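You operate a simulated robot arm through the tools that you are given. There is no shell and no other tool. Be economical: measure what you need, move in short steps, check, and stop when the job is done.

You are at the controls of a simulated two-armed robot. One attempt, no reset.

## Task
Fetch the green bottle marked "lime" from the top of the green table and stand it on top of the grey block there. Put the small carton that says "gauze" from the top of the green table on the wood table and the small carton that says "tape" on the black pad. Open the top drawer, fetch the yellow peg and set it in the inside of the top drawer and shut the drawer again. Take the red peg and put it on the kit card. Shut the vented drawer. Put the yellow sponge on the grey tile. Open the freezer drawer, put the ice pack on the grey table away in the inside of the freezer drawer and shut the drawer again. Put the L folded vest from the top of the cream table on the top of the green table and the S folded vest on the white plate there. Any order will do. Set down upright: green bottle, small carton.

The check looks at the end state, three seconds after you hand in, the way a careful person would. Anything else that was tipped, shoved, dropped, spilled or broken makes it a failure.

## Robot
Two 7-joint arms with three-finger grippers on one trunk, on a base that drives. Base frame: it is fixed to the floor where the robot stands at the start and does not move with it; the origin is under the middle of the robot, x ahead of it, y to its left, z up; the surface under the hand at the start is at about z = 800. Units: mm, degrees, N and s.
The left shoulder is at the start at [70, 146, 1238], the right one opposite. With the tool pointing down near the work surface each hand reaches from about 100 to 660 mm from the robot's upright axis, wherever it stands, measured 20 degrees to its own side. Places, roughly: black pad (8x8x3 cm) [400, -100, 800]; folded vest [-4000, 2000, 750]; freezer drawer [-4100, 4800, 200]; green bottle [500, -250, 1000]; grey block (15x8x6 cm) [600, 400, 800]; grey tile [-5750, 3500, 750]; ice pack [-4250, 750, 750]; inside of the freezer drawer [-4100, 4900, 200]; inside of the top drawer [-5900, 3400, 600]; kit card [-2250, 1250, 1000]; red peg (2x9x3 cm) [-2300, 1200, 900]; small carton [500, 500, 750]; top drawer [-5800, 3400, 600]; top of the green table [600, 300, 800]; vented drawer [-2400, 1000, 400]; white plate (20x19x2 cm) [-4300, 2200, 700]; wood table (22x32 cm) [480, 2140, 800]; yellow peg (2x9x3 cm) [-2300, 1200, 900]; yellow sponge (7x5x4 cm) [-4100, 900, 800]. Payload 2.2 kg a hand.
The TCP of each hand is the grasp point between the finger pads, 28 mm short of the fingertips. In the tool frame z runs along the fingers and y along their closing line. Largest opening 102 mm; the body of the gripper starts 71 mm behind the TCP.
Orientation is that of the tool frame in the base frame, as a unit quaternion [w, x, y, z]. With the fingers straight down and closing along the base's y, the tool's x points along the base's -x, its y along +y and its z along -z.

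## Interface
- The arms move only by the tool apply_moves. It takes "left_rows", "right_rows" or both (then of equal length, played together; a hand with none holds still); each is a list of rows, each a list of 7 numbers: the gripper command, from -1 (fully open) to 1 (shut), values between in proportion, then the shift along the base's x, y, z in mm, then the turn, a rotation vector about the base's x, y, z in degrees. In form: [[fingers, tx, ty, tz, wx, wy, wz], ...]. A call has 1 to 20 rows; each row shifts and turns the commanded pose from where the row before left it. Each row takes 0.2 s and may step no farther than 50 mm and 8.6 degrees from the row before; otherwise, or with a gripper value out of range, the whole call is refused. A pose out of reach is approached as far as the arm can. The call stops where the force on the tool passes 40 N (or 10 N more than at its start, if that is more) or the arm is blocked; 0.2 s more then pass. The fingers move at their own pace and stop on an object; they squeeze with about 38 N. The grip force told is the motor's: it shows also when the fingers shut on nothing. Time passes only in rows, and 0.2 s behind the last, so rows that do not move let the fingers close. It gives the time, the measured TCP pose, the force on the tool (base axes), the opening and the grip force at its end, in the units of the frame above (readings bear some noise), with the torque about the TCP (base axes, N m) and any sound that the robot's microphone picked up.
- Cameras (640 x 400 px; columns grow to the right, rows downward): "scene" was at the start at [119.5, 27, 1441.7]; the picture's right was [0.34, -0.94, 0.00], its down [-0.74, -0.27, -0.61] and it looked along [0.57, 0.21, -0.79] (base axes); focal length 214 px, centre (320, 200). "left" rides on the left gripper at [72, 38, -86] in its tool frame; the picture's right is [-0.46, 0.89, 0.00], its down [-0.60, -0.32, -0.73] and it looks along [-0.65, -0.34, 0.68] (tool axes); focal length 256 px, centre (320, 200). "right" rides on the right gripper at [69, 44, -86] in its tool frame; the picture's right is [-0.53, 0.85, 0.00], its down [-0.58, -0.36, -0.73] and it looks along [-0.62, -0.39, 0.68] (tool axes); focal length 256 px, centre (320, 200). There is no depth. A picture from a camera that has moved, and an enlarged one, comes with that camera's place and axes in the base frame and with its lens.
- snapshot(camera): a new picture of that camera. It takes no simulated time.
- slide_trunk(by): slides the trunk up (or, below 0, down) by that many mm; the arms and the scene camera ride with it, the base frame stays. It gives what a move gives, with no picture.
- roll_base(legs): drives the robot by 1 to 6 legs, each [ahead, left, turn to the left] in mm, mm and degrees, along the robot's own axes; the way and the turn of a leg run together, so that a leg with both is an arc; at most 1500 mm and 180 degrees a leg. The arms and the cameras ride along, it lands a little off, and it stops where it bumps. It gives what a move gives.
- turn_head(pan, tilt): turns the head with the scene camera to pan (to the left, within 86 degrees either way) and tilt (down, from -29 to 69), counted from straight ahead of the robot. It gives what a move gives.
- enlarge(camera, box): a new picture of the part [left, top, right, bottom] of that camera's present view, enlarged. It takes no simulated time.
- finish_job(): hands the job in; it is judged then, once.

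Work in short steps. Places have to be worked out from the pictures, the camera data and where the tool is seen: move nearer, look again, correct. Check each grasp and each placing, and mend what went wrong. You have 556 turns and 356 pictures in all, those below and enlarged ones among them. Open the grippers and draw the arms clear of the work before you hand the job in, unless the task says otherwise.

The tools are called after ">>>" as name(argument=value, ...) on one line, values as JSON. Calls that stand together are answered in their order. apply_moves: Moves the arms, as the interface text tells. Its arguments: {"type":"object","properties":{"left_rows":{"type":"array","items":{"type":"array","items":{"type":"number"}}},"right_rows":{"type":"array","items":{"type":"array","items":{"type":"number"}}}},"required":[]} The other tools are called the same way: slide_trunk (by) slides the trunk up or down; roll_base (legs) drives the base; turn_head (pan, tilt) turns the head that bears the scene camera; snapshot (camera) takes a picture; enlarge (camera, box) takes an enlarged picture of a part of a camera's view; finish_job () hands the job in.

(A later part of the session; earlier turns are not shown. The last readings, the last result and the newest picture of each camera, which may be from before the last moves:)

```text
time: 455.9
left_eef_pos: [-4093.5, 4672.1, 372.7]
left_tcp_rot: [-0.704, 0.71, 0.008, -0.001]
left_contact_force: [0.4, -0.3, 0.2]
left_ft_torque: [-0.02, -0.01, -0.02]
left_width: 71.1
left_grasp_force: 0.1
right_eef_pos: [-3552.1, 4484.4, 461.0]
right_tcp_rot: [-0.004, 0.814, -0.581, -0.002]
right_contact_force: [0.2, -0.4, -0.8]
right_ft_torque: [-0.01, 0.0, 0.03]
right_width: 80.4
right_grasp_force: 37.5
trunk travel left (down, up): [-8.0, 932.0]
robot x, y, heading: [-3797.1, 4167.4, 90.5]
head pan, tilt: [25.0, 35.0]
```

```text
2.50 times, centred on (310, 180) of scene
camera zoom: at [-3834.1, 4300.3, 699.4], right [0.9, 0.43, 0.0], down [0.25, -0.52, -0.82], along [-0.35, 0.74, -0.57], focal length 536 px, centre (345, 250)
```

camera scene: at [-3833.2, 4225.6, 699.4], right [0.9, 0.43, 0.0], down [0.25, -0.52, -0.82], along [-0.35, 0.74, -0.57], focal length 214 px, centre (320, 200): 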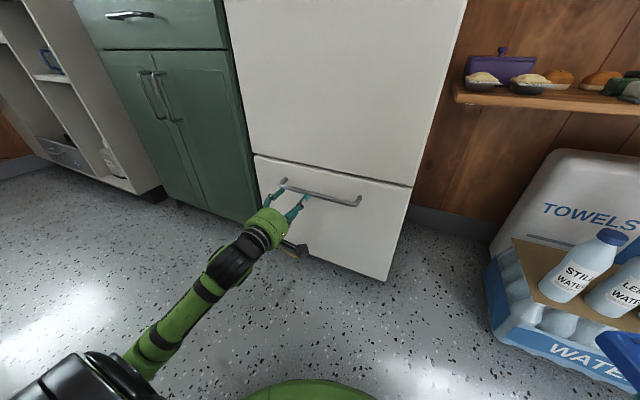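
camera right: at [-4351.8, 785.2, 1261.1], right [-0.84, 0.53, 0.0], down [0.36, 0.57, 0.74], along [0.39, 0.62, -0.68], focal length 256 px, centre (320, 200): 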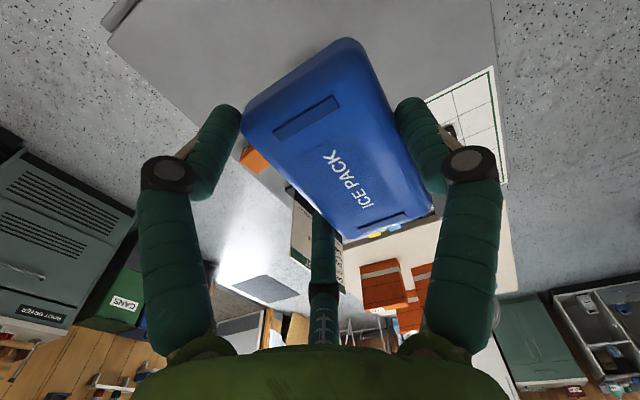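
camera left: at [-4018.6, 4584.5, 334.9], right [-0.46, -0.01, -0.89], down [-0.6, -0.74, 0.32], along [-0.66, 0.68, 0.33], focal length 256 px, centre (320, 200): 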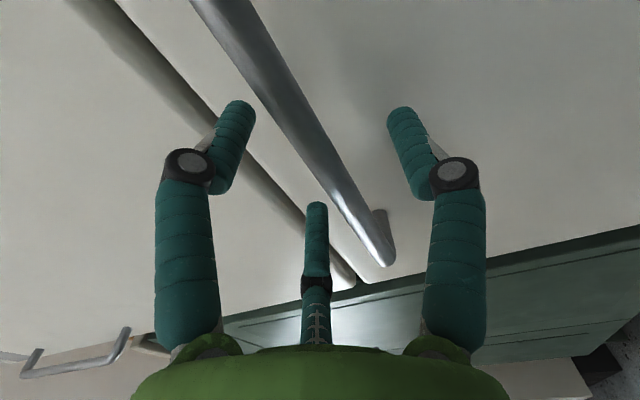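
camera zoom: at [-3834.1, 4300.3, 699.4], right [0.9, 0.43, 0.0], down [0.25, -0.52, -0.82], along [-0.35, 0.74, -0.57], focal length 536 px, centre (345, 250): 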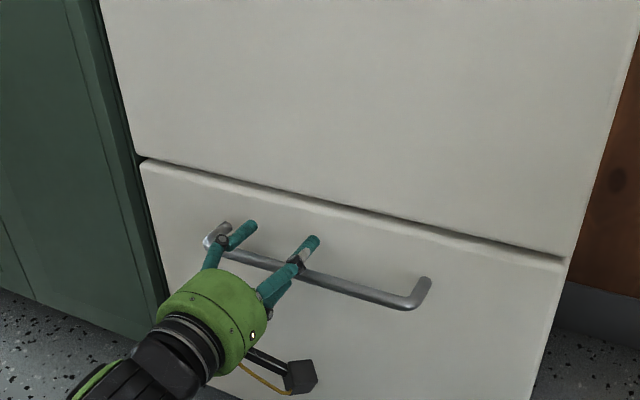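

Straddling. Advance 18 and close.

>>> roll_base(legs=[[18, 0, 0]])

>>> apply_moves(left_rows=[[0, 0, 0, 0, 0, 0, 0], [0.5, 0, 0, 0, 0, 0, 0], [1, 0, 0, 0, 0, 0, 0], [1, 0, 0, 0, 0, 0, 0], [1, 0, 0, 0, 0, 0, 0]])

>>> roll_base(legs=[[-100, 0, 0]])

>>> snapshot(camera="scene")

```text
time: 456.7
left_eef_pos: [-4094.0, 4688.2, 372.3]
left_tcp_rot: [-0.703, 0.711, 0.008, -0.001]
left_contact_force: [-0.4, -0.5, 0.0]
left_ft_torque: [-0.01, -0.01, -0.01]
left_width: 71.2
left_grasp_force: 0.1
right_eef_pos: [-3552.1, 4501.6, 462.8]
right_tcp_rot: [-0.005, 0.813, -0.582, -0.002]
right_contact_force: [-1.1, 0.5, -1.7]
right_ft_torque: [0.04, -0.03, 0.0]
right_width: 80.4
right_grasp_force: 38.0
trunk travel left (down, up): [-8.0, 932.0]
robot x, y, heading: [-3794.8, 4183.5, 90.2]
head pan, tilt: [25.0, 35.0]
```

```text
time: 457.3
left_eef_pos: [-4089.9, 4687.6, 369.3]
left_tcp_rot: [-0.702, 0.712, 0.006, 0.004]
left_contact_force: [0.6, -10.2, -10.7]
left_ft_torque: [0.46, 0.66, -0.26]
left_width: 21.3
left_grasp_force: 44.8
right_eef_pos: [-3552.9, 4499.8, 462.9]
right_tcp_rot: [-0.006, 0.814, -0.581, -0.001]
right_contact_force: [-0.8, -0.2, -1.1]
right_ft_torque: [-0.03, 0.0, -0.01]
right_width: 80.4
right_grasp_force: 38.0
trunk travel left (down, up): [-8.0, 932.0]
robot x, y, heading: [-3796.4, 4187.3, 90.4]
head pan, tilt: [25.0, 35.0]
stopped in row 2 (left hand): the force on the tool passed its limit at 63 N (the readings are from after the stop); the commanded pose is now the measured one
```

```text
time: 458.4
left_eef_pos: [-4086.7, 4587.8, 372.1]
left_tcp_rot: [-0.704, 0.71, 0.007, 0.004]
left_contact_force: [-0.6, 0.4, -0.3]
left_ft_torque: [-0.01, -0.02, 0.0]
left_width: 25.4
left_grasp_force: 0.1
right_eef_pos: [-3549.3, 4401.5, 461.6]
right_tcp_rot: [-0.005, 0.814, -0.581, -0.001]
right_contact_force: [0.0, 0.5, -1.3]
right_ft_torque: [-0.01, -0.03, -0.01]
right_width: 80.4
right_grasp_force: 37.8
trunk travel left (down, up): [-8.0, 932.0]
robot x, y, heading: [-3795.2, 4090.0, 90.3]
head pan, tilt: [25.0, 35.0]
```

```text
141 pictures are left
camera scene: at [-3833.1, 4218.0, 699.4], right [0.9, 0.43, 0.0], down [0.25, -0.52, -0.82], along [-0.35, 0.74, -0.57], focal length 214 px, centre (320, 200)
```

scene: 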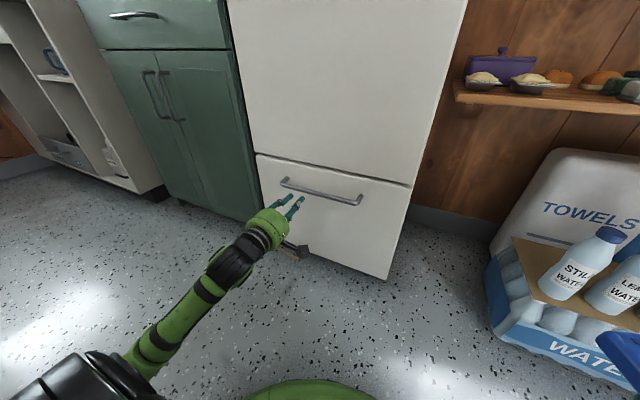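

The closing stopped on force and let go. Lower the hand 5 mm, reopen, re-approach and close more gently.

>>> apply_moves(left_rows=[[-0.4, 0, 0, -6, 0, 0, 0], [-0.4, 0, 0, 0, 0, 0, 0], [-0.4, 0, 0, 0, 0, 0, 0]])

>>> roll_base(legs=[[102, 0, 0]])

>>> apply_moves(left_rows=[[0, 0, 0, 0, 0, 0, 0], [0.2, 0, 0, 0, 0, 0, 0], [0.4, 0, 0, 0, 0, 0, 0], [0.6, 0, 0, 0, 0, 0, 0], [1, 0, 0, 0, 0, 0, 0], [1, 0, 0, 0, 0, 0, 0]])

>>> snapshot(camera="left")

```text
time: 459.2
left_eef_pos: [-4089.2, 4586.6, 365.3]
left_tcp_rot: [-0.704, 0.71, 0.006, 0.003]
left_contact_force: [0.8, -0.3, -0.4]
left_ft_torque: [-0.03, -0.04, 0.0]
left_width: 71.5
left_grasp_force: 0.0
right_eef_pos: [-3550.2, 4401.7, 462.2]
right_tcp_rot: [-0.004, 0.814, -0.581, -0.002]
right_contact_force: [0.0, 0.7, -1.2]
right_ft_torque: [-0.02, -0.02, -0.01]
right_width: 80.6
right_grasp_force: 37.8
trunk travel left (down, up): [-8.0, 932.0]
robot x, y, heading: [-3798.5, 4085.7, 90.7]
head pan, tilt: [25.0, 35.0]
```

```text
time: 460.4
left_eef_pos: [-4089.5, 4687.7, 365.4]
left_tcp_rot: [-0.704, 0.71, 0.007, 0.004]
left_contact_force: [0.0, 0.1, -0.2]
left_ft_torque: [0.01, 0.02, 0.0]
left_width: 71.4
left_grasp_force: 0.1
right_eef_pos: [-3552.6, 4502.1, 463.0]
right_tcp_rot: [-0.005, 0.814, -0.581, -0.002]
right_contact_force: [-0.9, 0.4, -1.2]
right_ft_torque: [0.03, -0.03, 0.05]
right_width: 80.5
right_grasp_force: 38.0
trunk travel left (down, up): [-8.0, 932.0]
robot x, y, heading: [-3797.9, 4186.9, 90.5]
head pan, tilt: [25.0, 35.0]
```

```text
time: 461.8
left_eef_pos: [-4091.5, 4686.5, 370.4]
left_tcp_rot: [0.707, -0.707, -0.006, -0.002]
left_contact_force: [0.1, -17.8, 12.2]
left_ft_torque: [0.34, 0.57, -0.53]
left_width: 21.0
left_grasp_force: 45.2
right_eef_pos: [-3550.7, 4502.3, 462.9]
right_tcp_rot: [-0.005, 0.814, -0.581, -0.003]
right_contact_force: [0.4, -0.6, -1.9]
right_ft_torque: [0.01, -0.02, -0.03]
right_width: 80.4
right_grasp_force: 38.0
trunk travel left (down, up): [-8.0, 932.0]
robot x, y, heading: [-3794.3, 4190.7, 90.5]
head pan, tilt: [25.0, 35.0]
```

```text
140 pictures are left
camera left: at [-4016.6, 4599.8, 331.9], right [-0.45, 0.0, -0.89], down [-0.6, -0.73, 0.31], along [-0.66, 0.68, 0.33], focal length 256 px, centre (320, 200)
```

left: 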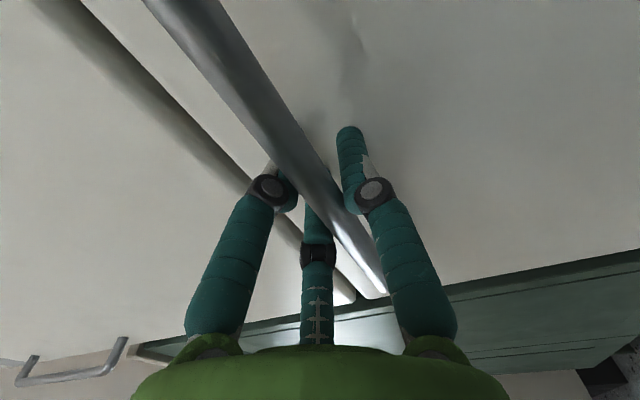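

Handle gripped (45 N). Pull back 150.

>>> roll_base(legs=[[-150, 0, 0]])

>>> snapshot(camera="scene")

```text
time: 463.1
left_eef_pos: [-4090.1, 4538.7, 369.8]
left_tcp_rot: [0.707, -0.707, -0.008, -0.001]
left_contact_force: [-20.4, -2.3, 20.4]
left_ft_torque: [0.09, 0.7, -1.37]
left_width: 20.7
left_grasp_force: 45.3
right_eef_pos: [-3548.8, 4352.0, 463.0]
right_tcp_rot: [-0.005, 0.813, -0.583, -0.002]
right_contact_force: [-0.1, 0.3, -0.7]
right_ft_torque: [0.01, -0.03, -0.02]
right_width: 80.3
right_grasp_force: 37.5
trunk travel left (down, up): [-8.0, 932.0]
robot x, y, heading: [-3791.6, 4038.7, 90.4]
head pan, tilt: [25.0, 35.0]
```

```text
139 pictures are left
camera scene: at [-3832.4, 4168.3, 699.8], right [0.9, 0.43, 0.0], down [0.25, -0.52, -0.82], along [-0.35, 0.74, -0.57], focal length 214 px, centre (320, 200)
```

scene: 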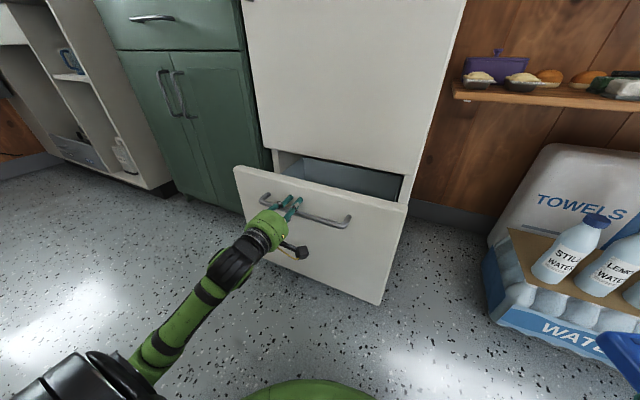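

Opening well. Pull another 140.

>>> roll_base(legs=[[-140, 0, 0]])

>>> snapshot(camera="scene")

```text
time: 464.5
left_eef_pos: [-4089.8, 4402.2, 369.1]
left_tcp_rot: [-0.707, 0.707, 0.007, -0.002]
left_contact_force: [-21.1, -1.8, 8.5]
left_ft_torque: [0.33, 0.63, -0.83]
left_width: 20.7
left_grasp_force: 44.9
right_eef_pos: [-3548.0, 4214.2, 462.9]
right_tcp_rot: [-0.005, 0.812, -0.583, -0.002]
right_contact_force: [-0.6, -0.1, -1.3]
right_ft_torque: [-0.05, -0.03, 0.02]
right_width: 80.5
right_grasp_force: 38.0
trunk travel left (down, up): [-8.0, 932.0]
robot x, y, heading: [-3793.3, 3902.4, 90.0]
head pan, tilt: [25.0, 35.0]
```

```text
138 pictures are left
camera scene: at [-3831.9, 4031.6, 699.6], right [0.9, 0.43, 0.0], down [0.24, -0.52, -0.82], along [-0.35, 0.74, -0.57], focal length 214 px, centre (320, 200)
```

scene: 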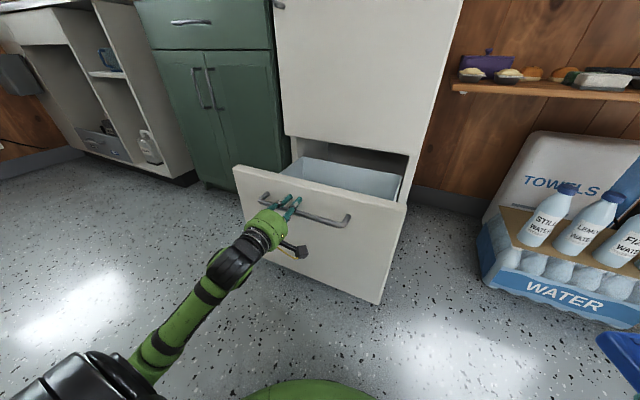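

Open ≈ 285 mm. Release, back off 110, raise the trunk 250, then shift left so the right hand can come over the drawer.

>>> apply_moves(left_rows=[[0.4, 0, 0, 0, 0, 0, 0], [-0.4, 0, 0, 0, 0, 0, 0], [-0.4, 0, 0, 0, 0, 0, 0]])

>>> roll_base(legs=[[-120, 0, 0]])

>>> slide_trunk(by=250)

>>> roll_base(legs=[[0, 520, 0]])

>>> turn_head(pan=-20, tilt=45)

>>> snapshot(camera="scene")

```text
time: 465.3
left_eef_pos: [-4089.1, 4402.5, 368.9]
left_tcp_rot: [0.708, -0.707, -0.007, 0.001]
left_contact_force: [0.1, -0.3, 0.1]
left_ft_torque: [0.0, 0.0, -0.02]
left_width: 71.3
left_grasp_force: 0.0
right_eef_pos: [-3549.0, 4213.8, 463.5]
right_tcp_rot: [-0.004, 0.812, -0.583, -0.002]
right_contact_force: [0.7, -0.7, -1.6]
right_ft_torque: [-0.01, 0.01, -0.02]
right_width: 80.6
right_grasp_force: 37.8
trunk travel left (down, up): [-8.0, 932.0]
robot x, y, heading: [-3794.1, 3902.0, 90.1]
head pan, tilt: [25.0, 35.0]
```

```text
time: 466.5
left_eef_pos: [-4091.0, 4277.8, 368.8]
left_tcp_rot: [-0.706, 0.708, 0.008, -0.002]
left_contact_force: [-0.1, 0.1, 0.1]
left_ft_torque: [-0.01, 0.01, -0.03]
left_width: 71.4
left_grasp_force: 0.1
right_eef_pos: [-3548.6, 4090.6, 463.3]
right_tcp_rot: [-0.005, 0.813, -0.582, -0.001]
right_contact_force: [-0.1, 0.2, -1.5]
right_ft_torque: [0.03, -0.03, 0.0]
right_width: 80.5
right_grasp_force: 38.5
trunk travel left (down, up): [-8.0, 932.0]
robot x, y, heading: [-3793.9, 3774.4, 90.5]
head pan, tilt: [25.0, 35.0]
```

```text
time: 469.1
left_eef_pos: [-4092.2, 4278.3, 618.8]
left_tcp_rot: [-0.707, 0.708, 0.01, -0.002]
left_contact_force: [0.8, 0.3, -0.5]
left_ft_torque: [0.04, -0.01, 0.02]
left_width: 71.4
left_grasp_force: 0.0
right_eef_pos: [-3548.8, 4091.0, 712.0]
right_tcp_rot: [-0.005, 0.813, -0.582, -0.001]
right_contact_force: [-0.3, 0.1, -1.4]
right_ft_torque: [0.03, -0.02, 0.0]
right_width: 80.8
right_grasp_force: 38.2
trunk travel left (down, up): [-258.0, 682.0]
robot x, y, heading: [-3789.9, 3776.9, 90.5]
head pan, tilt: [25.0, 35.0]
```

```text
time: 472.1
left_eef_pos: [-4611.0, 4274.2, 618.6]
left_tcp_rot: [0.707, -0.707, -0.008, 0.002]
left_contact_force: [-0.3, 0.5, -0.3]
left_ft_torque: [0.04, -0.01, 0.02]
left_width: 71.6
left_grasp_force: 0.1
right_eef_pos: [-4068.4, 4086.7, 712.9]
right_tcp_rot: [-0.005, 0.813, -0.583, -0.001]
right_contact_force: [-0.7, 0.4, -0.7]
right_ft_torque: [-0.02, -0.02, -0.01]
right_width: 80.4
right_grasp_force: 38.4
trunk travel left (down, up): [-258.0, 682.0]
robot x, y, heading: [-4310.3, 3772.3, 90.5]
head pan, tilt: [25.0, 35.0]
```

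```text
time: 473.3
left_eef_pos: [-4611.1, 4274.0, 618.0]
left_tcp_rot: [-0.707, 0.707, 0.008, -0.002]
left_contact_force: [0.0, -0.5, 0.1]
left_ft_torque: [-0.02, -0.02, -0.01]
left_width: 71.5
left_grasp_force: 0.1
right_eef_pos: [-4069.7, 4088.1, 712.2]
right_tcp_rot: [-0.004, 0.813, -0.583, -0.001]
right_contact_force: [0.3, -0.6, -1.3]
right_ft_torque: [-0.03, -0.01, 0.0]
right_width: 80.8
right_grasp_force: 37.4
trunk travel left (down, up): [-258.0, 682.0]
robot x, y, heading: [-4314.7, 3773.3, 90.3]
head pan, tilt: [-20.0, 45.0]
```

```text
137 pictures are left
camera scene: at [-4287.0, 3901.7, 934.6], right [0.94, -0.34, 0.0], down [-0.24, -0.67, -0.71], along [0.24, 0.67, -0.71], focal length 214 px, centre (320, 200)
```

scene: 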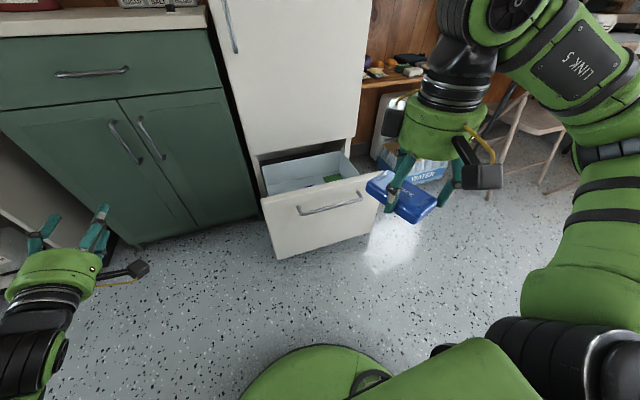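

Drawer interior centre ≈ (−4085, 4570). Drive ahead 300 and extend the right hand over it.

>>> roll_base(legs=[[290, 0, -0.3]])

>>> apply_moves(right_rows=[[1, -2, 30, 0, 0, 0, 0], [1, -2, 30, 0, 0, 0, 0], [1, -2, 30, 0, 0, 0, 0], [1, -2, 30, 0, 0, 0, 0], [1, -2, 30, 0, 0, 0, 0], [1, -2, 30, 0, 0, 0, 0], [1, 0, 0, 0, 0, 0, 0]])

>>> snapshot(camera="scene")

>>> snapshot(camera="right")

```text
time: 475.3
left_eef_pos: [-4608.4, 4575.5, 618.5]
left_tcp_rot: [-0.707, 0.707, 0.006, 0.0]
left_contact_force: [-0.5, 1.2, -0.4]
left_ft_torque: [-0.01, 0.02, 0.02]
left_width: 71.5
left_grasp_force: 0.1
right_eef_pos: [-4066.2, 4385.4, 711.8]
right_tcp_rot: [-0.004, 0.811, -0.585, -0.001]
right_contact_force: [-0.7, -0.2, -1.2]
right_ft_torque: [0.01, -0.01, -0.03]
right_width: 80.6
right_grasp_force: 38.0
trunk travel left (down, up): [-258.0, 682.0]
robot x, y, heading: [-4314.5, 4074.5, 89.9]
head pan, tilt: [-20.0, 45.0]
```

```text
time: 476.9
left_eef_pos: [-4607.4, 4574.8, 619.3]
left_tcp_rot: [0.707, -0.707, -0.006, -0.001]
left_contact_force: [0.9, 0.3, -0.4]
left_ft_torque: [0.01, 0.0, 0.01]
left_width: 71.4
left_grasp_force: 0.1
right_eef_pos: [-4079.9, 4562.0, 712.5]
right_tcp_rot: [-0.003, 0.811, -0.585, -0.001]
right_contact_force: [0.3, -0.8, -1.4]
right_ft_torque: [0.0, -0.01, -0.01]
right_width: 80.7
right_grasp_force: 38.2
trunk travel left (down, up): [-258.0, 682.0]
robot x, y, heading: [-4312.0, 4070.5, 90.1]
head pan, tilt: [-20.0, 45.0]
```

```text
136 pictures are left
camera scene: at [-4286.6, 4199.8, 934.5], right [0.94, -0.34, 0.0], down [-0.24, -0.66, -0.71], along [0.24, 0.66, -0.71], focal length 214 px, centre (320, 200)
```

scene: 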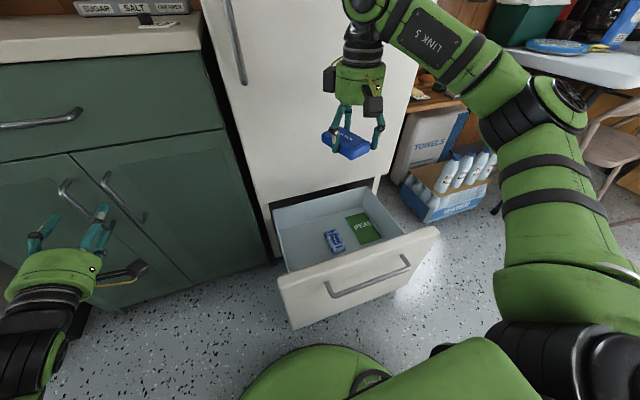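

```text
135 pictures are left
camera right: at [-4100.2, 4484.1, 797.7], right [-0.97, 0.24, 0.0], down [0.16, 0.66, 0.74], along [0.18, 0.72, -0.68], focal length 256 px, centre (320, 200)
```

right: 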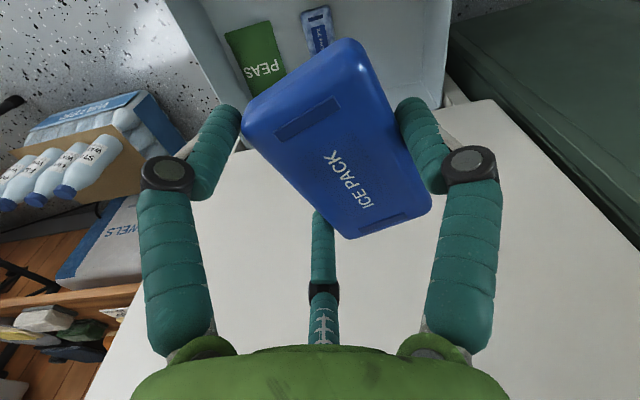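

The drawer holds a PEAS bag and another pack; the left part is free (floor z ≈ 195). Turn the hand −18° (thumb to −x, boxes clear of the walls) and shift the base left 100.

>>> roll_base(legs=[[0, 100, 0]])

>>> apply_moves(right_rows=[[1, 0, 6, 0, 0, 0, -6.2], [1, 0, 6, 0, 0, 0, -6.2], [1, 0, 6, 0, 0, 0, -6], [1, 0, 0, 0, 0, 0, 0]])

>>> snapshot(camera="right")

>>> snapshot(camera="scene")

```text
time: 478.0
left_eef_pos: [-4708.9, 4575.0, 618.8]
left_tcp_rot: [-0.706, 0.708, 0.006, 0.0]
left_contact_force: [0.0, -0.2, 0.1]
left_ft_torque: [-0.03, 0.02, 0.0]
left_width: 71.4
left_grasp_force: 0.0
right_eef_pos: [-4179.9, 4562.9, 713.2]
right_tcp_rot: [-0.005, 0.811, -0.584, -0.001]
right_contact_force: [-0.9, 0.0, -1.3]
right_ft_torque: [-0.04, -0.03, -0.04]
right_width: 80.4
right_grasp_force: 38.2
trunk travel left (down, up): [-258.0, 682.0]
robot x, y, heading: [-4413.9, 4070.6, 90.2]
head pan, tilt: [-20.0, 45.0]
```

```text
time: 479.0
left_eef_pos: [-4708.5, 4574.3, 620.1]
left_tcp_rot: [-0.707, 0.707, 0.006, 0.0]
left_contact_force: [0.0, -0.6, 0.4]
left_ft_torque: [0.03, -0.01, -0.01]
left_width: 71.5
left_grasp_force: 0.0
right_eef_pos: [-4177.0, 4580.9, 712.2]
right_tcp_rot: [-0.005, 0.707, -0.707, 0.0]
right_contact_force: [-0.8, -0.1, -1.1]
right_ft_torque: [0.01, -0.01, 0.01]
right_width: 80.4
right_grasp_force: 38.0
trunk travel left (down, up): [-258.0, 682.0]
robot x, y, heading: [-4412.3, 4069.5, 90.0]
head pan, tilt: [-20.0, 45.0]
```

```text
134 pictures are left
camera right: at [-4223.8, 4512.0, 798.3], right [-0.84, 0.53, 0.0], down [0.36, 0.57, 0.74], along [0.4, 0.62, -0.68], focal length 256 px, centre (320, 200)
```

right: 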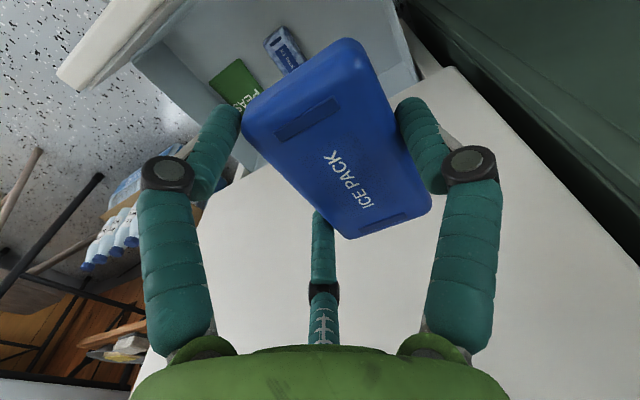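

```text
133 pictures are left
camera scene: at [-4385.2, 4199.9, 934.5], right [0.94, -0.34, 0.0], down [-0.24, -0.66, -0.71], along [0.24, 0.66, -0.71], focal length 214 px, centre (320, 200)
```

scene: 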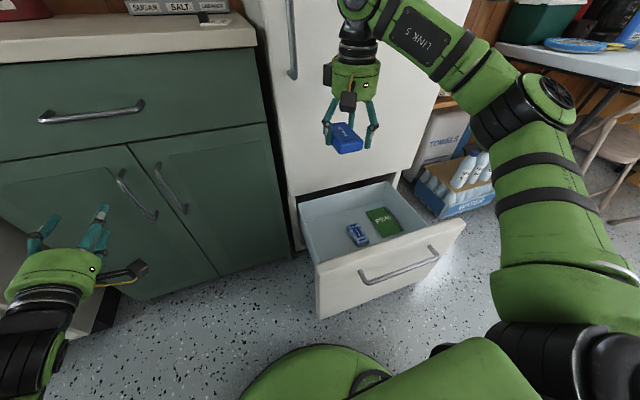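

Good: free space at the drawer's left. Lower the trunk 250, then the arm.

>>> slide_trunk(by=-250)

>>> apply_moves(right_rows=[[1, 0, 0, -35, 0, 0, 0], [1, 0, 0, -35, 0, 0, 0], [1, 0, 0, -30, 0, 0, 0], [1, 0, 0, 0, 0, 0, 0]])

>>> snapshot(camera="scene")

>>> snapshot(camera="right")

```text
time: 481.6
left_eef_pos: [-4708.7, 4574.3, 369.8]
left_tcp_rot: [-0.707, 0.707, 0.006, 0.0]
left_contact_force: [0.4, 0.8, 0.1]
left_ft_torque: [0.0, -0.03, 0.03]
left_width: 71.5
left_grasp_force: 0.1
right_eef_pos: [-4179.1, 4580.1, 464.2]
right_tcp_rot: [-0.005, 0.707, -0.707, -0.001]
right_contact_force: [0.1, -0.1, -1.9]
right_ft_torque: [-0.02, -0.02, -0.01]
right_width: 80.5
right_grasp_force: 38.1
trunk travel left (down, up): [-8.0, 932.0]
robot x, y, heading: [-4411.1, 4072.2, 90.1]
head pan, tilt: [-20.0, 45.0]
```

```text
time: 482.6
left_eef_pos: [-4707.8, 4574.5, 369.2]
left_tcp_rot: [-0.707, 0.707, 0.006, 0.001]
left_contact_force: [0.4, -0.6, -0.1]
left_ft_torque: [-0.04, 0.01, 0.03]
left_width: 71.3
left_grasp_force: 0.0
right_eef_pos: [-4176.2, 4580.0, 364.6]
right_tcp_rot: [-0.005, 0.707, -0.707, -0.001]
right_contact_force: [1.1, -0.2, -0.7]
right_ft_torque: [-0.01, -0.02, 0.0]
right_width: 80.4
right_grasp_force: 37.7
trunk travel left (down, up): [-8.0, 932.0]
robot x, y, heading: [-4409.0, 4072.0, 89.7]
head pan, tilt: [-20.0, 45.0]
```

```text
132 pictures are left
camera scene: at [-4385.2, 4199.9, 684.5], right [0.94, -0.34, 0.0], down [-0.24, -0.66, -0.71], along [0.24, 0.66, -0.71], focal length 214 px, centre (320, 200)
```

scene: 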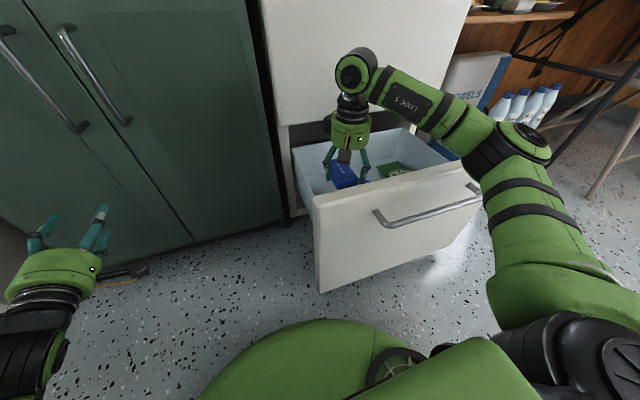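

```text
131 pictures are left
camera right: at [-4220.7, 4513.0, 448.1], right [-0.85, 0.53, 0.0], down [0.36, 0.57, 0.74], along [0.39, 0.62, -0.67], focal length 256 px, centre (320, 200)
```

right: 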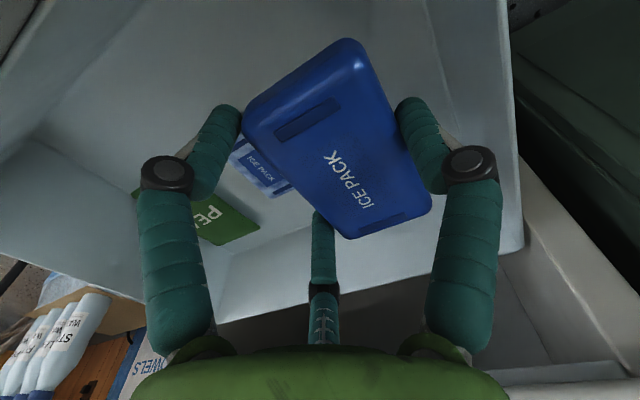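

Clear. Nudge −8 in y and lower to contact.

>>> apply_moves(right_rows=[[1, 0, -8, 0, 0, 0, 0], [1, 0, 0, -30, 0, 0, 0], [1, 0, 0, -30, 0, 0, 0], [1, 0, 0, -25, 0, 0, 0], [1, 0, 0, -15, 0, 0, 0], [1, 0, 0, 0, 0, 0, 0]])

>>> snapshot(camera="right")

```text
time: 484.0
left_eef_pos: [-4709.3, 4570.4, 373.6]
left_tcp_rot: [0.711, -0.703, -0.009, -0.004]
left_contact_force: [0.9, 0.4, -0.3]
left_ft_torque: [0.0, 0.04, 0.05]
left_width: 71.2
left_grasp_force: 0.2
right_eef_pos: [-4178.2, 4575.2, 283.6]
right_tcp_rot: [0.022, -0.705, 0.709, 0.013]
right_contact_force: [0.4, 1.0, -1.9]
right_ft_torque: [-0.02, 0.01, -0.03]
right_width: 80.5
right_grasp_force: 38.2
trunk travel left (down, up): [-8.0, 932.0]
robot x, y, heading: [-4413.1, 4072.3, 90.2]
head pan, tilt: [-20.0, 45.0]
```

```text
130 pictures are left
camera right: at [-4223.4, 4504.8, 366.5], right [-0.84, 0.54, 0.02], down [0.36, 0.54, 0.76], along [0.4, 0.65, -0.65], focal length 256 px, centre (320, 200)
```

right: 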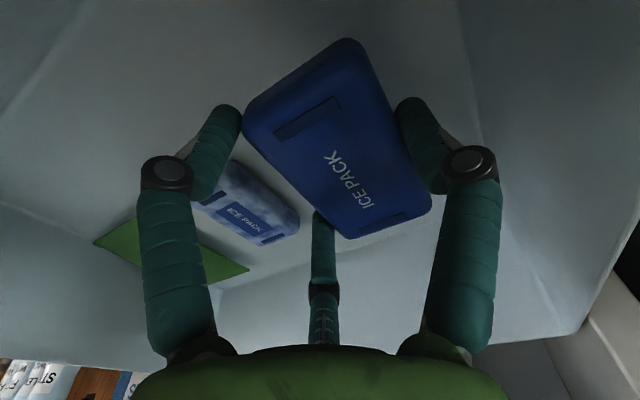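

The whole robot tilts slightly: something of the arm may be touching. Look.

>>> snapshot(camera="scene")

```text
129 pictures are left
camera scene: at [-4390.4, 4193.0, 687.9], right [0.94, -0.34, 0.01], down [-0.23, -0.66, -0.72], along [0.25, 0.67, -0.7], focal length 214 px, centre (320, 200)
```

scene: 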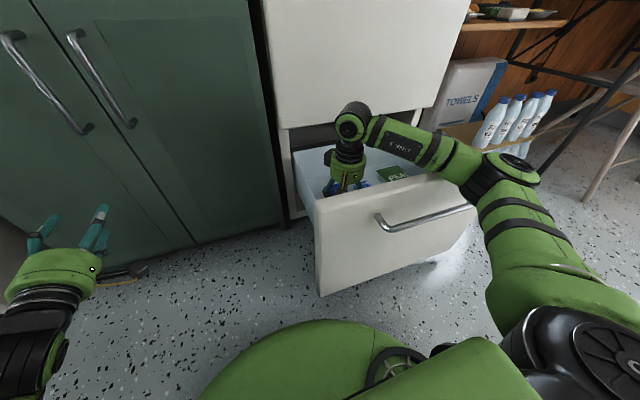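

The forearm lies on the drawer's front edge. Raise the trunk 150 so the forearm slopes down over the panel, and come 30 mm closer, then lower the hand again.

>>> slide_trunk(by=160)

>>> roll_base(legs=[[35, 0, 0]])

>>> apply_moves(right_rows=[[1, 0, -17, 0, 2, 0, 0], [1, 0, -18, -20, 0, 0, 0], [1, 0, 0, -35, 0, 0, 0], [1, 0, 0, -35, 0, 0, 0], [1, 0, 0, -30, 0, 0, 0], [1, 0, 0, -30, 0, 0, 0], [1, 0, 0, 0, 0, 0, 0]])

>>> snapshot(camera="scene")

```text
time: 485.9
left_eef_pos: [-4709.5, 4574.3, 529.0]
left_tcp_rot: [-0.707, 0.708, 0.007, 0.0]
left_contact_force: [-0.1, -0.9, -0.6]
left_ft_torque: [0.01, 0.0, -0.02]
left_width: 71.5
left_grasp_force: 0.2
right_eef_pos: [-4179.0, 4571.8, 422.3]
right_tcp_rot: [-0.005, 0.708, -0.706, 0.0]
right_contact_force: [0.2, 0.4, -1.2]
right_ft_torque: [-0.01, -0.02, 0.05]
right_width: 80.3
right_grasp_force: 37.6
trunk travel left (down, up): [-168.0, 772.0]
robot x, y, heading: [-4407.0, 4076.5, 90.2]
head pan, tilt: [-20.0, 45.0]
```

```text
time: 486.7
left_eef_pos: [-4707.7, 4609.5, 529.5]
left_tcp_rot: [0.707, -0.707, -0.006, 0.0]
left_contact_force: [1.0, 0.4, 0.6]
left_ft_torque: [0.0, -0.03, 0.01]
left_width: 71.3
left_grasp_force: 0.1
right_eef_pos: [-4179.5, 4606.3, 421.7]
right_tcp_rot: [-0.004, 0.708, -0.706, 0.0]
right_contact_force: [-0.3, 0.5, -0.5]
right_ft_torque: [0.0, 0.01, 0.0]
right_width: 80.5
right_grasp_force: 38.6
trunk travel left (down, up): [-168.0, 772.0]
robot x, y, heading: [-4409.1, 4110.4, 90.1]
head pan, tilt: [-20.0, 45.0]
```

```text
time: 488.3
left_eef_pos: [-4707.2, 4609.6, 528.2]
left_tcp_rot: [0.707, -0.707, -0.006, -0.001]
left_contact_force: [0.1, -0.4, -0.1]
left_ft_torque: [-0.02, -0.02, 0.0]
left_width: 71.1
left_grasp_force: 0.1
right_eef_pos: [-4178.7, 4573.6, 272.3]
right_tcp_rot: [-0.018, 0.707, -0.707, -0.013]
right_contact_force: [-0.8, 0.4, -0.8]
right_ft_torque: [0.01, -0.01, -0.03]
right_width: 80.5
right_grasp_force: 37.6
trunk travel left (down, up): [-168.0, 772.0]
robot x, y, heading: [-4410.8, 4107.4, 90.3]
head pan, tilt: [-20.0, 45.0]
```

```text
128 pictures are left
camera scene: at [-4385.3, 4234.7, 844.5], right [0.94, -0.34, 0.0], down [-0.24, -0.66, -0.71], along [0.24, 0.66, -0.71], focal length 214 px, centre (320, 200)
```

scene: 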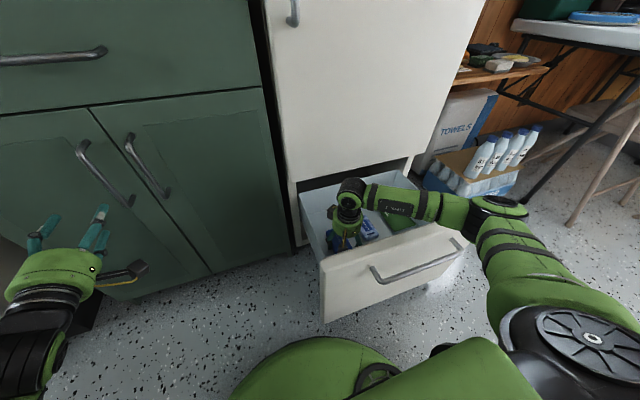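

No interference now. Level the hand and lower the last ~35 mm.

>>> apply_moves(right_rows=[[1, 0, 0, -12, -2, 0, 0], [1, 0, 0, -10, 0, 0, 0], [1, 0, 0, -6, 0, 0, 0], [1, 0, 0, 0, 0, 0, 0]])

>>> apply_moves(right_rows=[[1, 0, 0, -6, 0, 0, 0], [1, 0, 0, -4, 0, 0, 0], [1, 0, 0, 0, 0, 0, 0]])

>>> snapshot(camera="right")

```text
time: 489.3
left_eef_pos: [-4708.0, 4609.5, 529.3]
left_tcp_rot: [-0.707, 0.708, 0.007, 0.0]
left_contact_force: [-0.3, -0.2, -0.2]
left_ft_torque: [0.01, -0.03, 0.0]
left_width: 71.3
left_grasp_force: 0.0
right_eef_pos: [-4179.6, 4572.7, 243.8]
right_tcp_rot: [-0.004, 0.707, -0.707, 0.0]
right_contact_force: [-0.3, 0.6, -1.5]
right_ft_torque: [-0.01, 0.02, -0.01]
right_width: 80.4
right_grasp_force: 37.9
trunk travel left (down, up): [-168.0, 772.0]
robot x, y, heading: [-4412.4, 4105.8, 90.1]
head pan, tilt: [-20.0, 45.0]
```

```text
time: 490.1
left_eef_pos: [-4707.3, 4607.9, 529.2]
left_tcp_rot: [-0.707, 0.707, 0.007, 0.0]
left_contact_force: [-0.4, -0.5, -0.2]
left_ft_torque: [0.0, -0.02, 0.0]
left_width: 71.3
left_grasp_force: 0.2
right_eef_pos: [-4177.8, 4572.4, 235.6]
right_tcp_rot: [-0.004, 0.707, -0.707, -0.001]
right_contact_force: [-0.2, -0.1, -1.9]
right_ft_torque: [-0.04, 0.0, -0.04]
right_width: 80.8
right_grasp_force: 37.9
trunk travel left (down, up): [-168.0, 772.0]
robot x, y, heading: [-4413.4, 4109.8, 90.1]
head pan, tilt: [-20.0, 45.0]
```

```text
127 pictures are left
camera right: at [-4223.6, 4504.5, 319.8], right [-0.85, 0.53, 0.0], down [0.36, 0.57, 0.74], along [0.39, 0.62, -0.68], focal length 256 px, centre (320, 200)
```

right: 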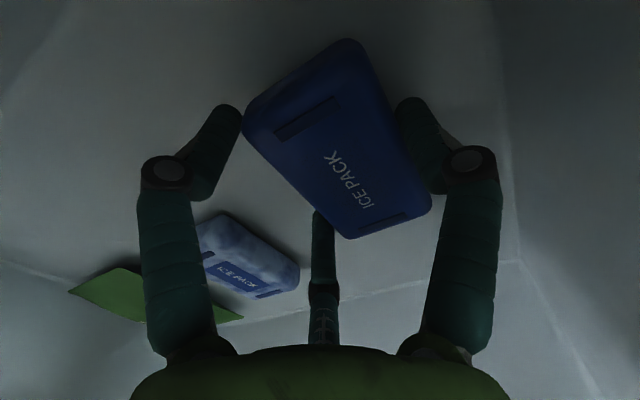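

Continue in 6 mm steps until contact.

>>> apply_moves(right_rows=[[1, 0, 0, -6, 0, 0, 0], [1, 0, 0, -4, 0, 0, 0], [1, 0, 0, 0, 0, 0, 0]])

>>> apply_moves(right_rows=[[1, 0, 0, -6, 0, 0, 0], [1, 0, 0, -4, 0, 0, 0], [1, 0, 0, 0, 0, 0, 0]])

>>> apply_moves(right_rows=[[1, 0, 0, -6, 0, 0, 0], [1, 0, 0, -4, 0, 0, 0], [1, 0, 0, 0, 0, 0, 0]])

```text
time: 490.9
left_eef_pos: [-4708.4, 4607.9, 530.0]
left_tcp_rot: [0.708, -0.706, -0.007, -0.001]
left_contact_force: [0.0, -0.2, 0.0]
left_ft_torque: [0.02, 0.03, -0.01]
left_width: 71.3
left_grasp_force: 0.0
right_eef_pos: [-4178.8, 4574.3, 228.9]
right_tcp_rot: [-0.009, 0.708, -0.706, -0.004]
right_contact_force: [1.6, 0.3, 27.2]
right_ft_torque: [-1.12, 0.9, 0.02]
right_width: 80.5
right_grasp_force: 38.0
trunk travel left (down, up): [-168.0, 772.0]
robot x, y, heading: [-4410.5, 4110.4, 90.0]
head pan, tilt: [-20.0, 45.0]
```

```text
time: 491.5
left_eef_pos: [-4707.9, 4607.8, 529.2]
left_tcp_rot: [0.708, -0.706, -0.006, 0.0]
left_contact_force: [-0.3, 0.0, 0.1]
left_ft_torque: [-0.03, 0.03, 0.02]
left_width: 71.6
left_grasp_force: 0.0
right_eef_pos: [-4178.4, 4578.5, 221.9]
right_tcp_rot: [-0.01, 0.707, -0.707, -0.007]
right_contact_force: [1.9, 0.5, 17.2]
right_ft_torque: [-0.92, -0.52, 0.15]
right_width: 80.8
right_grasp_force: 38.1
trunk travel left (down, up): [-168.0, 772.0]
robot x, y, heading: [-4411.6, 4107.4, 90.0]
head pan, tilt: [-20.0, 45.0]
stopped in row 2 (right hand): the force on the tool passed its limit at 55 N (the readings are from after the stop); the commanded pose is now the measured one
```

```text
time: 491.9
left_eef_pos: [-4708.9, 4608.3, 528.9]
left_tcp_rot: [0.708, -0.707, -0.006, 0.0]
left_contact_force: [0.2, 0.3, 0.0]
left_ft_torque: [-0.02, 0.04, 0.02]
left_width: 71.3
left_grasp_force: 0.1
right_eef_pos: [-4178.6, 4581.4, 224.4]
right_tcp_rot: [-0.012, 0.707, -0.707, -0.011]
right_contact_force: [0.8, 0.4, 17.4]
right_ft_torque: [-0.86, -0.49, 0.13]
right_width: 80.8
right_grasp_force: 37.8
trunk travel left (down, up): [-168.0, 772.0]
robot x, y, heading: [-4408.5, 4104.5, 90.2]
head pan, tilt: [-20.0, 45.0]
stopped in row 1 (right hand): the force on the tool passed its limit at 46 N (the readings are from after the stop); the commanded pose is now the measured one
```

On the floor of the drawer. Release and rise.

>>> apply_moves(right_rows=[[1, 0, 0, 2, 0, 0, 0], [-0.9, 0, 0, 0, 0, 0, 0], [-1, 0, 0, 0, 0, 0, 0], [-1, 0, 0, 0, 0, 0, 0], [-1, 0, -3, 25, 0, 0, 0], [-1, 0, -3, 40, 0, 0, 0], [-1, 0, 0, 40, 0, 0, 0], [-1, 0, 0, 40, 0, 0, 0], [-1, 0, 0, 40, 0, 0, 0]])

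>>> slide_trunk(by=200)

>>> snapshot(camera="scene")

>>> snapshot(camera="right")

```text
time: 493.9
left_eef_pos: [-4707.5, 4608.5, 529.1]
left_tcp_rot: [-0.706, 0.708, 0.006, 0.0]
left_contact_force: [-0.1, 0.2, 0.0]
left_ft_torque: [0.02, 0.0, 0.0]
left_width: 71.4
left_grasp_force: 0.0
right_eef_pos: [-4177.7, 4575.7, 406.4]
right_tcp_rot: [-0.01, 0.707, -0.707, -0.007]
right_contact_force: [0.0, 0.6, -0.1]
right_ft_torque: [-0.01, -0.02, 0.0]
right_width: 102.0
right_grasp_force: 0.2
trunk travel left (down, up): [-168.0, 772.0]
robot x, y, heading: [-4411.6, 4106.9, 90.2]
head pan, tilt: [-20.0, 45.0]
```

```text
time: 496.1
left_eef_pos: [-4707.1, 4609.5, 729.2]
left_tcp_rot: [0.707, -0.707, -0.006, 0.0]
left_contact_force: [0.4, 0.7, 0.7]
left_ft_torque: [0.02, 0.01, 0.0]
left_width: 71.3
left_grasp_force: 0.0
right_eef_pos: [-4177.4, 4576.4, 606.2]
right_tcp_rot: [-0.011, 0.707, -0.707, -0.009]
right_contact_force: [0.3, 0.1, 0.4]
right_ft_torque: [0.02, 0.01, -0.02]
right_width: 102.1
right_grasp_force: 0.1
trunk travel left (down, up): [-368.0, 572.0]
robot x, y, heading: [-4412.1, 4104.4, 90.2]
head pan, tilt: [-20.0, 45.0]
```

```text
126 pictures are left
camera scene: at [-4385.3, 4234.7, 1044.5], right [0.94, -0.34, 0.0], down [-0.24, -0.66, -0.71], along [0.24, 0.66, -0.71], focal length 214 px, centre (320, 200)
```

scene: 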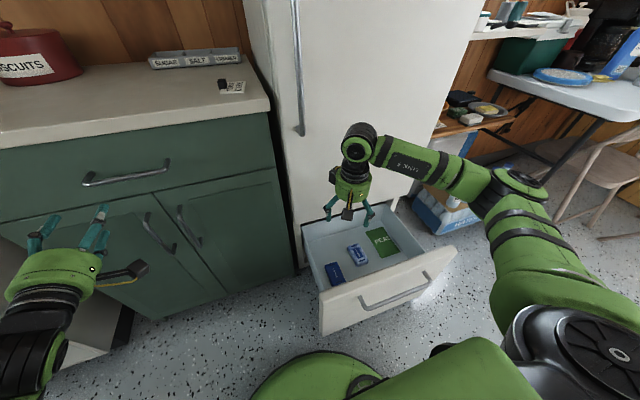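

```text
125 pictures are left
camera right: at [-4221.6, 4507.0, 689.9], right [-0.85, 0.53, 0.01], down [0.36, 0.56, 0.75], along [0.39, 0.64, -0.67], focal length 256 px, centre (320, 200)
```

right: 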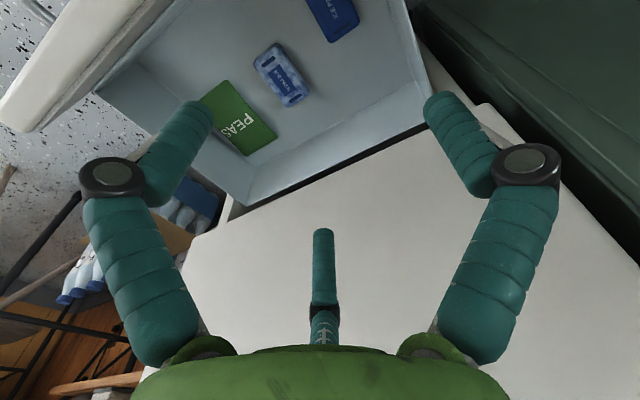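

Ice pack lies in the freezer drawer. Now back off 260, shift right 620, lower and push the drawer shut with the closed left hand.

>>> roll_base(legs=[[-300, 0, 0], [0, -615, -0.2]])

>>> slide_trunk(by=-360)

>>> apply_moves(left_rows=[[1, 0, 0, -25, 0, 0, 0], [1, 0, 0, -25, 0, 0, 0], [1, 0, 0, -20, 0, 0, 0], [1, 0, 0, 0, 0, 0, 0]], right_rows=[[-1, 0, -20, 40, 0, 0, 0], [-1, 0, -30, 40, 0, 0, 0], [-1, 0, -30, 40, 0, 0, 0], [-1, 0, 0, 0, 0, 0, 0]])

>>> turn_head(pan=20, tilt=35)

>>> snapshot(camera="scene")

```text
time: 501.1
left_eef_pos: [-4095.3, 4315.0, 729.4]
left_tcp_rot: [0.707, -0.707, -0.003, -0.004]
left_contact_force: [0.0, 0.1, -1.0]
left_ft_torque: [0.02, -0.02, 0.0]
left_width: 71.3
left_grasp_force: 0.0
right_eef_pos: [-3564.1, 4277.0, 605.3]
right_tcp_rot: [0.009, -0.703, 0.711, 0.009]
right_contact_force: [0.0, 0.6, -0.2]
right_ft_torque: [0.0, 0.01, -0.02]
right_width: 102.2
right_grasp_force: 0.0
trunk travel left (down, up): [-368.0, 572.0]
robot x, y, heading: [-3807.1, 3809.9, 89.6]
head pan, tilt: [-20.0, 45.0]
```

```text
time: 504.6
left_eef_pos: [-4095.6, 4316.8, 368.5]
left_tcp_rot: [-0.707, 0.707, 0.003, 0.004]
left_contact_force: [0.5, -0.2, -0.9]
left_ft_torque: [-0.01, 0.02, 0.0]
left_width: 71.3
left_grasp_force: 0.2
right_eef_pos: [-3563.9, 4278.1, 247.0]
right_tcp_rot: [0.01, -0.703, 0.711, 0.008]
right_contact_force: [0.2, 0.3, 0.5]
right_ft_torque: [0.02, 0.02, 0.01]
right_width: 101.9
right_grasp_force: 0.2
trunk travel left (down, up): [-8.0, 932.0]
robot x, y, heading: [-3805.5, 3810.8, 89.5]
head pan, tilt: [-20.0, 45.0]
```

```text
time: 505.4
left_eef_pos: [-4106.7, 4321.0, 331.0]
left_tcp_rot: [0.714, -0.695, 0.072, 0.049]
left_contact_force: [0.2, 0.7, -0.9]
left_ft_torque: [0.04, 0.02, 0.02]
left_width: 2.2
left_grasp_force: 31.6
right_eef_pos: [-3562.6, 4203.0, 362.2]
right_tcp_rot: [0.008, -0.703, 0.711, 0.01]
right_contact_force: [0.4, 0.1, 0.5]
right_ft_torque: [-0.02, 0.03, 0.03]
right_width: 102.1
right_grasp_force: 0.0
trunk travel left (down, up): [-8.0, 932.0]
robot x, y, heading: [-3806.7, 3809.7, 89.2]
head pan, tilt: [-20.0, 45.0]
stopped in row 4 (left hand): the arm was blocked; the commanded pose is now the measured one
```

```text
time: 506.5
left_eef_pos: [-4107.1, 4320.9, 331.5]
left_tcp_rot: [0.714, -0.695, 0.071, 0.047]
left_contact_force: [0.4, -0.8, -0.3]
left_ft_torque: [0.02, 0.0, 0.01]
left_width: 1.9
left_grasp_force: 31.2
right_eef_pos: [-3562.4, 4203.1, 361.9]
right_tcp_rot: [0.01, -0.704, 0.71, 0.009]
right_contact_force: [0.6, -0.2, -1.2]
right_ft_torque: [0.01, 0.01, -0.02]
right_width: 102.3
right_grasp_force: 0.0
trunk travel left (down, up): [-8.0, 932.0]
robot x, y, heading: [-3805.2, 3809.0, 89.5]
head pan, tilt: [20.0, 35.0]
```

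```text
124 pictures are left
camera scene: at [-3833.8, 3944.8, 699.4], right [0.94, 0.33, 0.0], down [0.19, -0.54, -0.82], along [-0.27, 0.77, -0.57], focal length 214 px, centre (320, 200)
```

scene: 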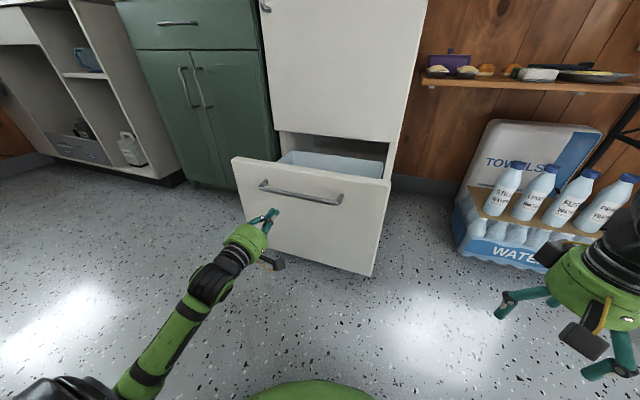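

Fist is below the handle. Push ahead in steps.

>>> roll_base(legs=[[200, 0, 0.5]])

>>> snapshot(camera="scene")

```text
time: 508.1
left_eef_pos: [-4106.3, 4522.2, 330.9]
left_tcp_rot: [0.715, -0.694, 0.072, 0.047]
left_contact_force: [-0.3, -0.6, 0.6]
left_ft_torque: [0.01, -0.02, -0.01]
left_width: 2.0
left_grasp_force: 31.2
right_eef_pos: [-3561.0, 4406.4, 362.6]
right_tcp_rot: [0.01, -0.704, 0.71, 0.009]
right_contact_force: [-0.2, 0.5, -0.1]
right_ft_torque: [-0.01, -0.01, -0.02]
right_width: 102.2
right_grasp_force: 0.1
trunk travel left (down, up): [-8.0, 932.0]
robot x, y, heading: [-3802.9, 4012.5, 89.6]
head pan, tilt: [20.0, 35.0]
```

```text
123 pictures are left
camera scene: at [-3832.2, 4146.7, 699.5], right [0.94, 0.33, 0.0], down [0.19, -0.54, -0.82], along [-0.27, 0.77, -0.57], focal length 214 px, centre (320, 200)
```

scene: 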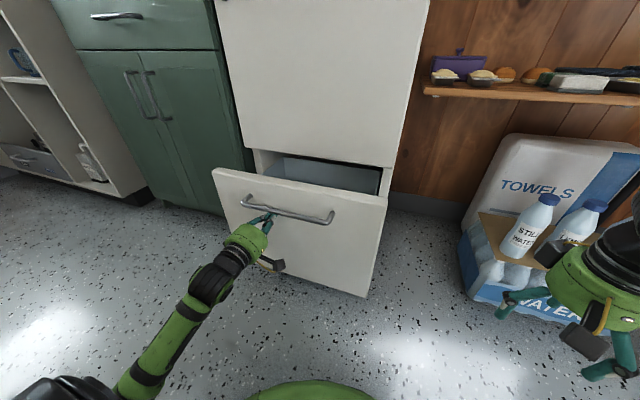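

Pull the right hand back from the water crate, then continue pushing.

>>> apply_moves(right_rows=[[-1, -10, -30, 40, 0, 0, 0], [-1, -10, -30, 40, 0, 0, 0], [-1, -10, -30, 40, 0, 0, 0], [-1, -10, -20, 40, 0, 0, 0]])

>>> roll_base(legs=[[140, 0, 0]])

>>> snapshot(camera="scene")

```text
refused: row 1 steps farther than a row can; nothing moved
```

```text
time: 509.4
left_eef_pos: [-4104.3, 4659.9, 330.6]
left_tcp_rot: [0.715, -0.694, 0.07, 0.047]
left_contact_force: [-0.3, -0.2, 0.6]
left_ft_torque: [0.0, -0.01, -0.01]
left_width: 2.2
left_grasp_force: 31.9
right_eef_pos: [-3560.3, 4543.3, 362.4]
right_tcp_rot: [0.01, -0.704, 0.71, 0.008]
right_contact_force: [0.4, 1.4, 0.2]
right_ft_torque: [-0.02, 0.0, -0.02]
right_width: 101.8
right_grasp_force: 0.0
trunk travel left (down, up): [-8.0, 932.0]
robot x, y, heading: [-3805.2, 4148.0, 89.5]
head pan, tilt: [20.0, 35.0]
```

```text
122 pictures are left
camera scene: at [-3831.4, 4283.9, 699.4], right [0.94, 0.33, 0.0], down [0.19, -0.54, -0.82], along [-0.27, 0.77, -0.57], focal length 214 px, centre (320, 200)
```

scene: 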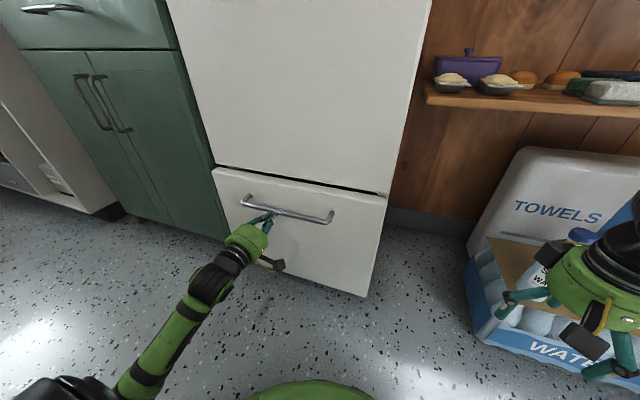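

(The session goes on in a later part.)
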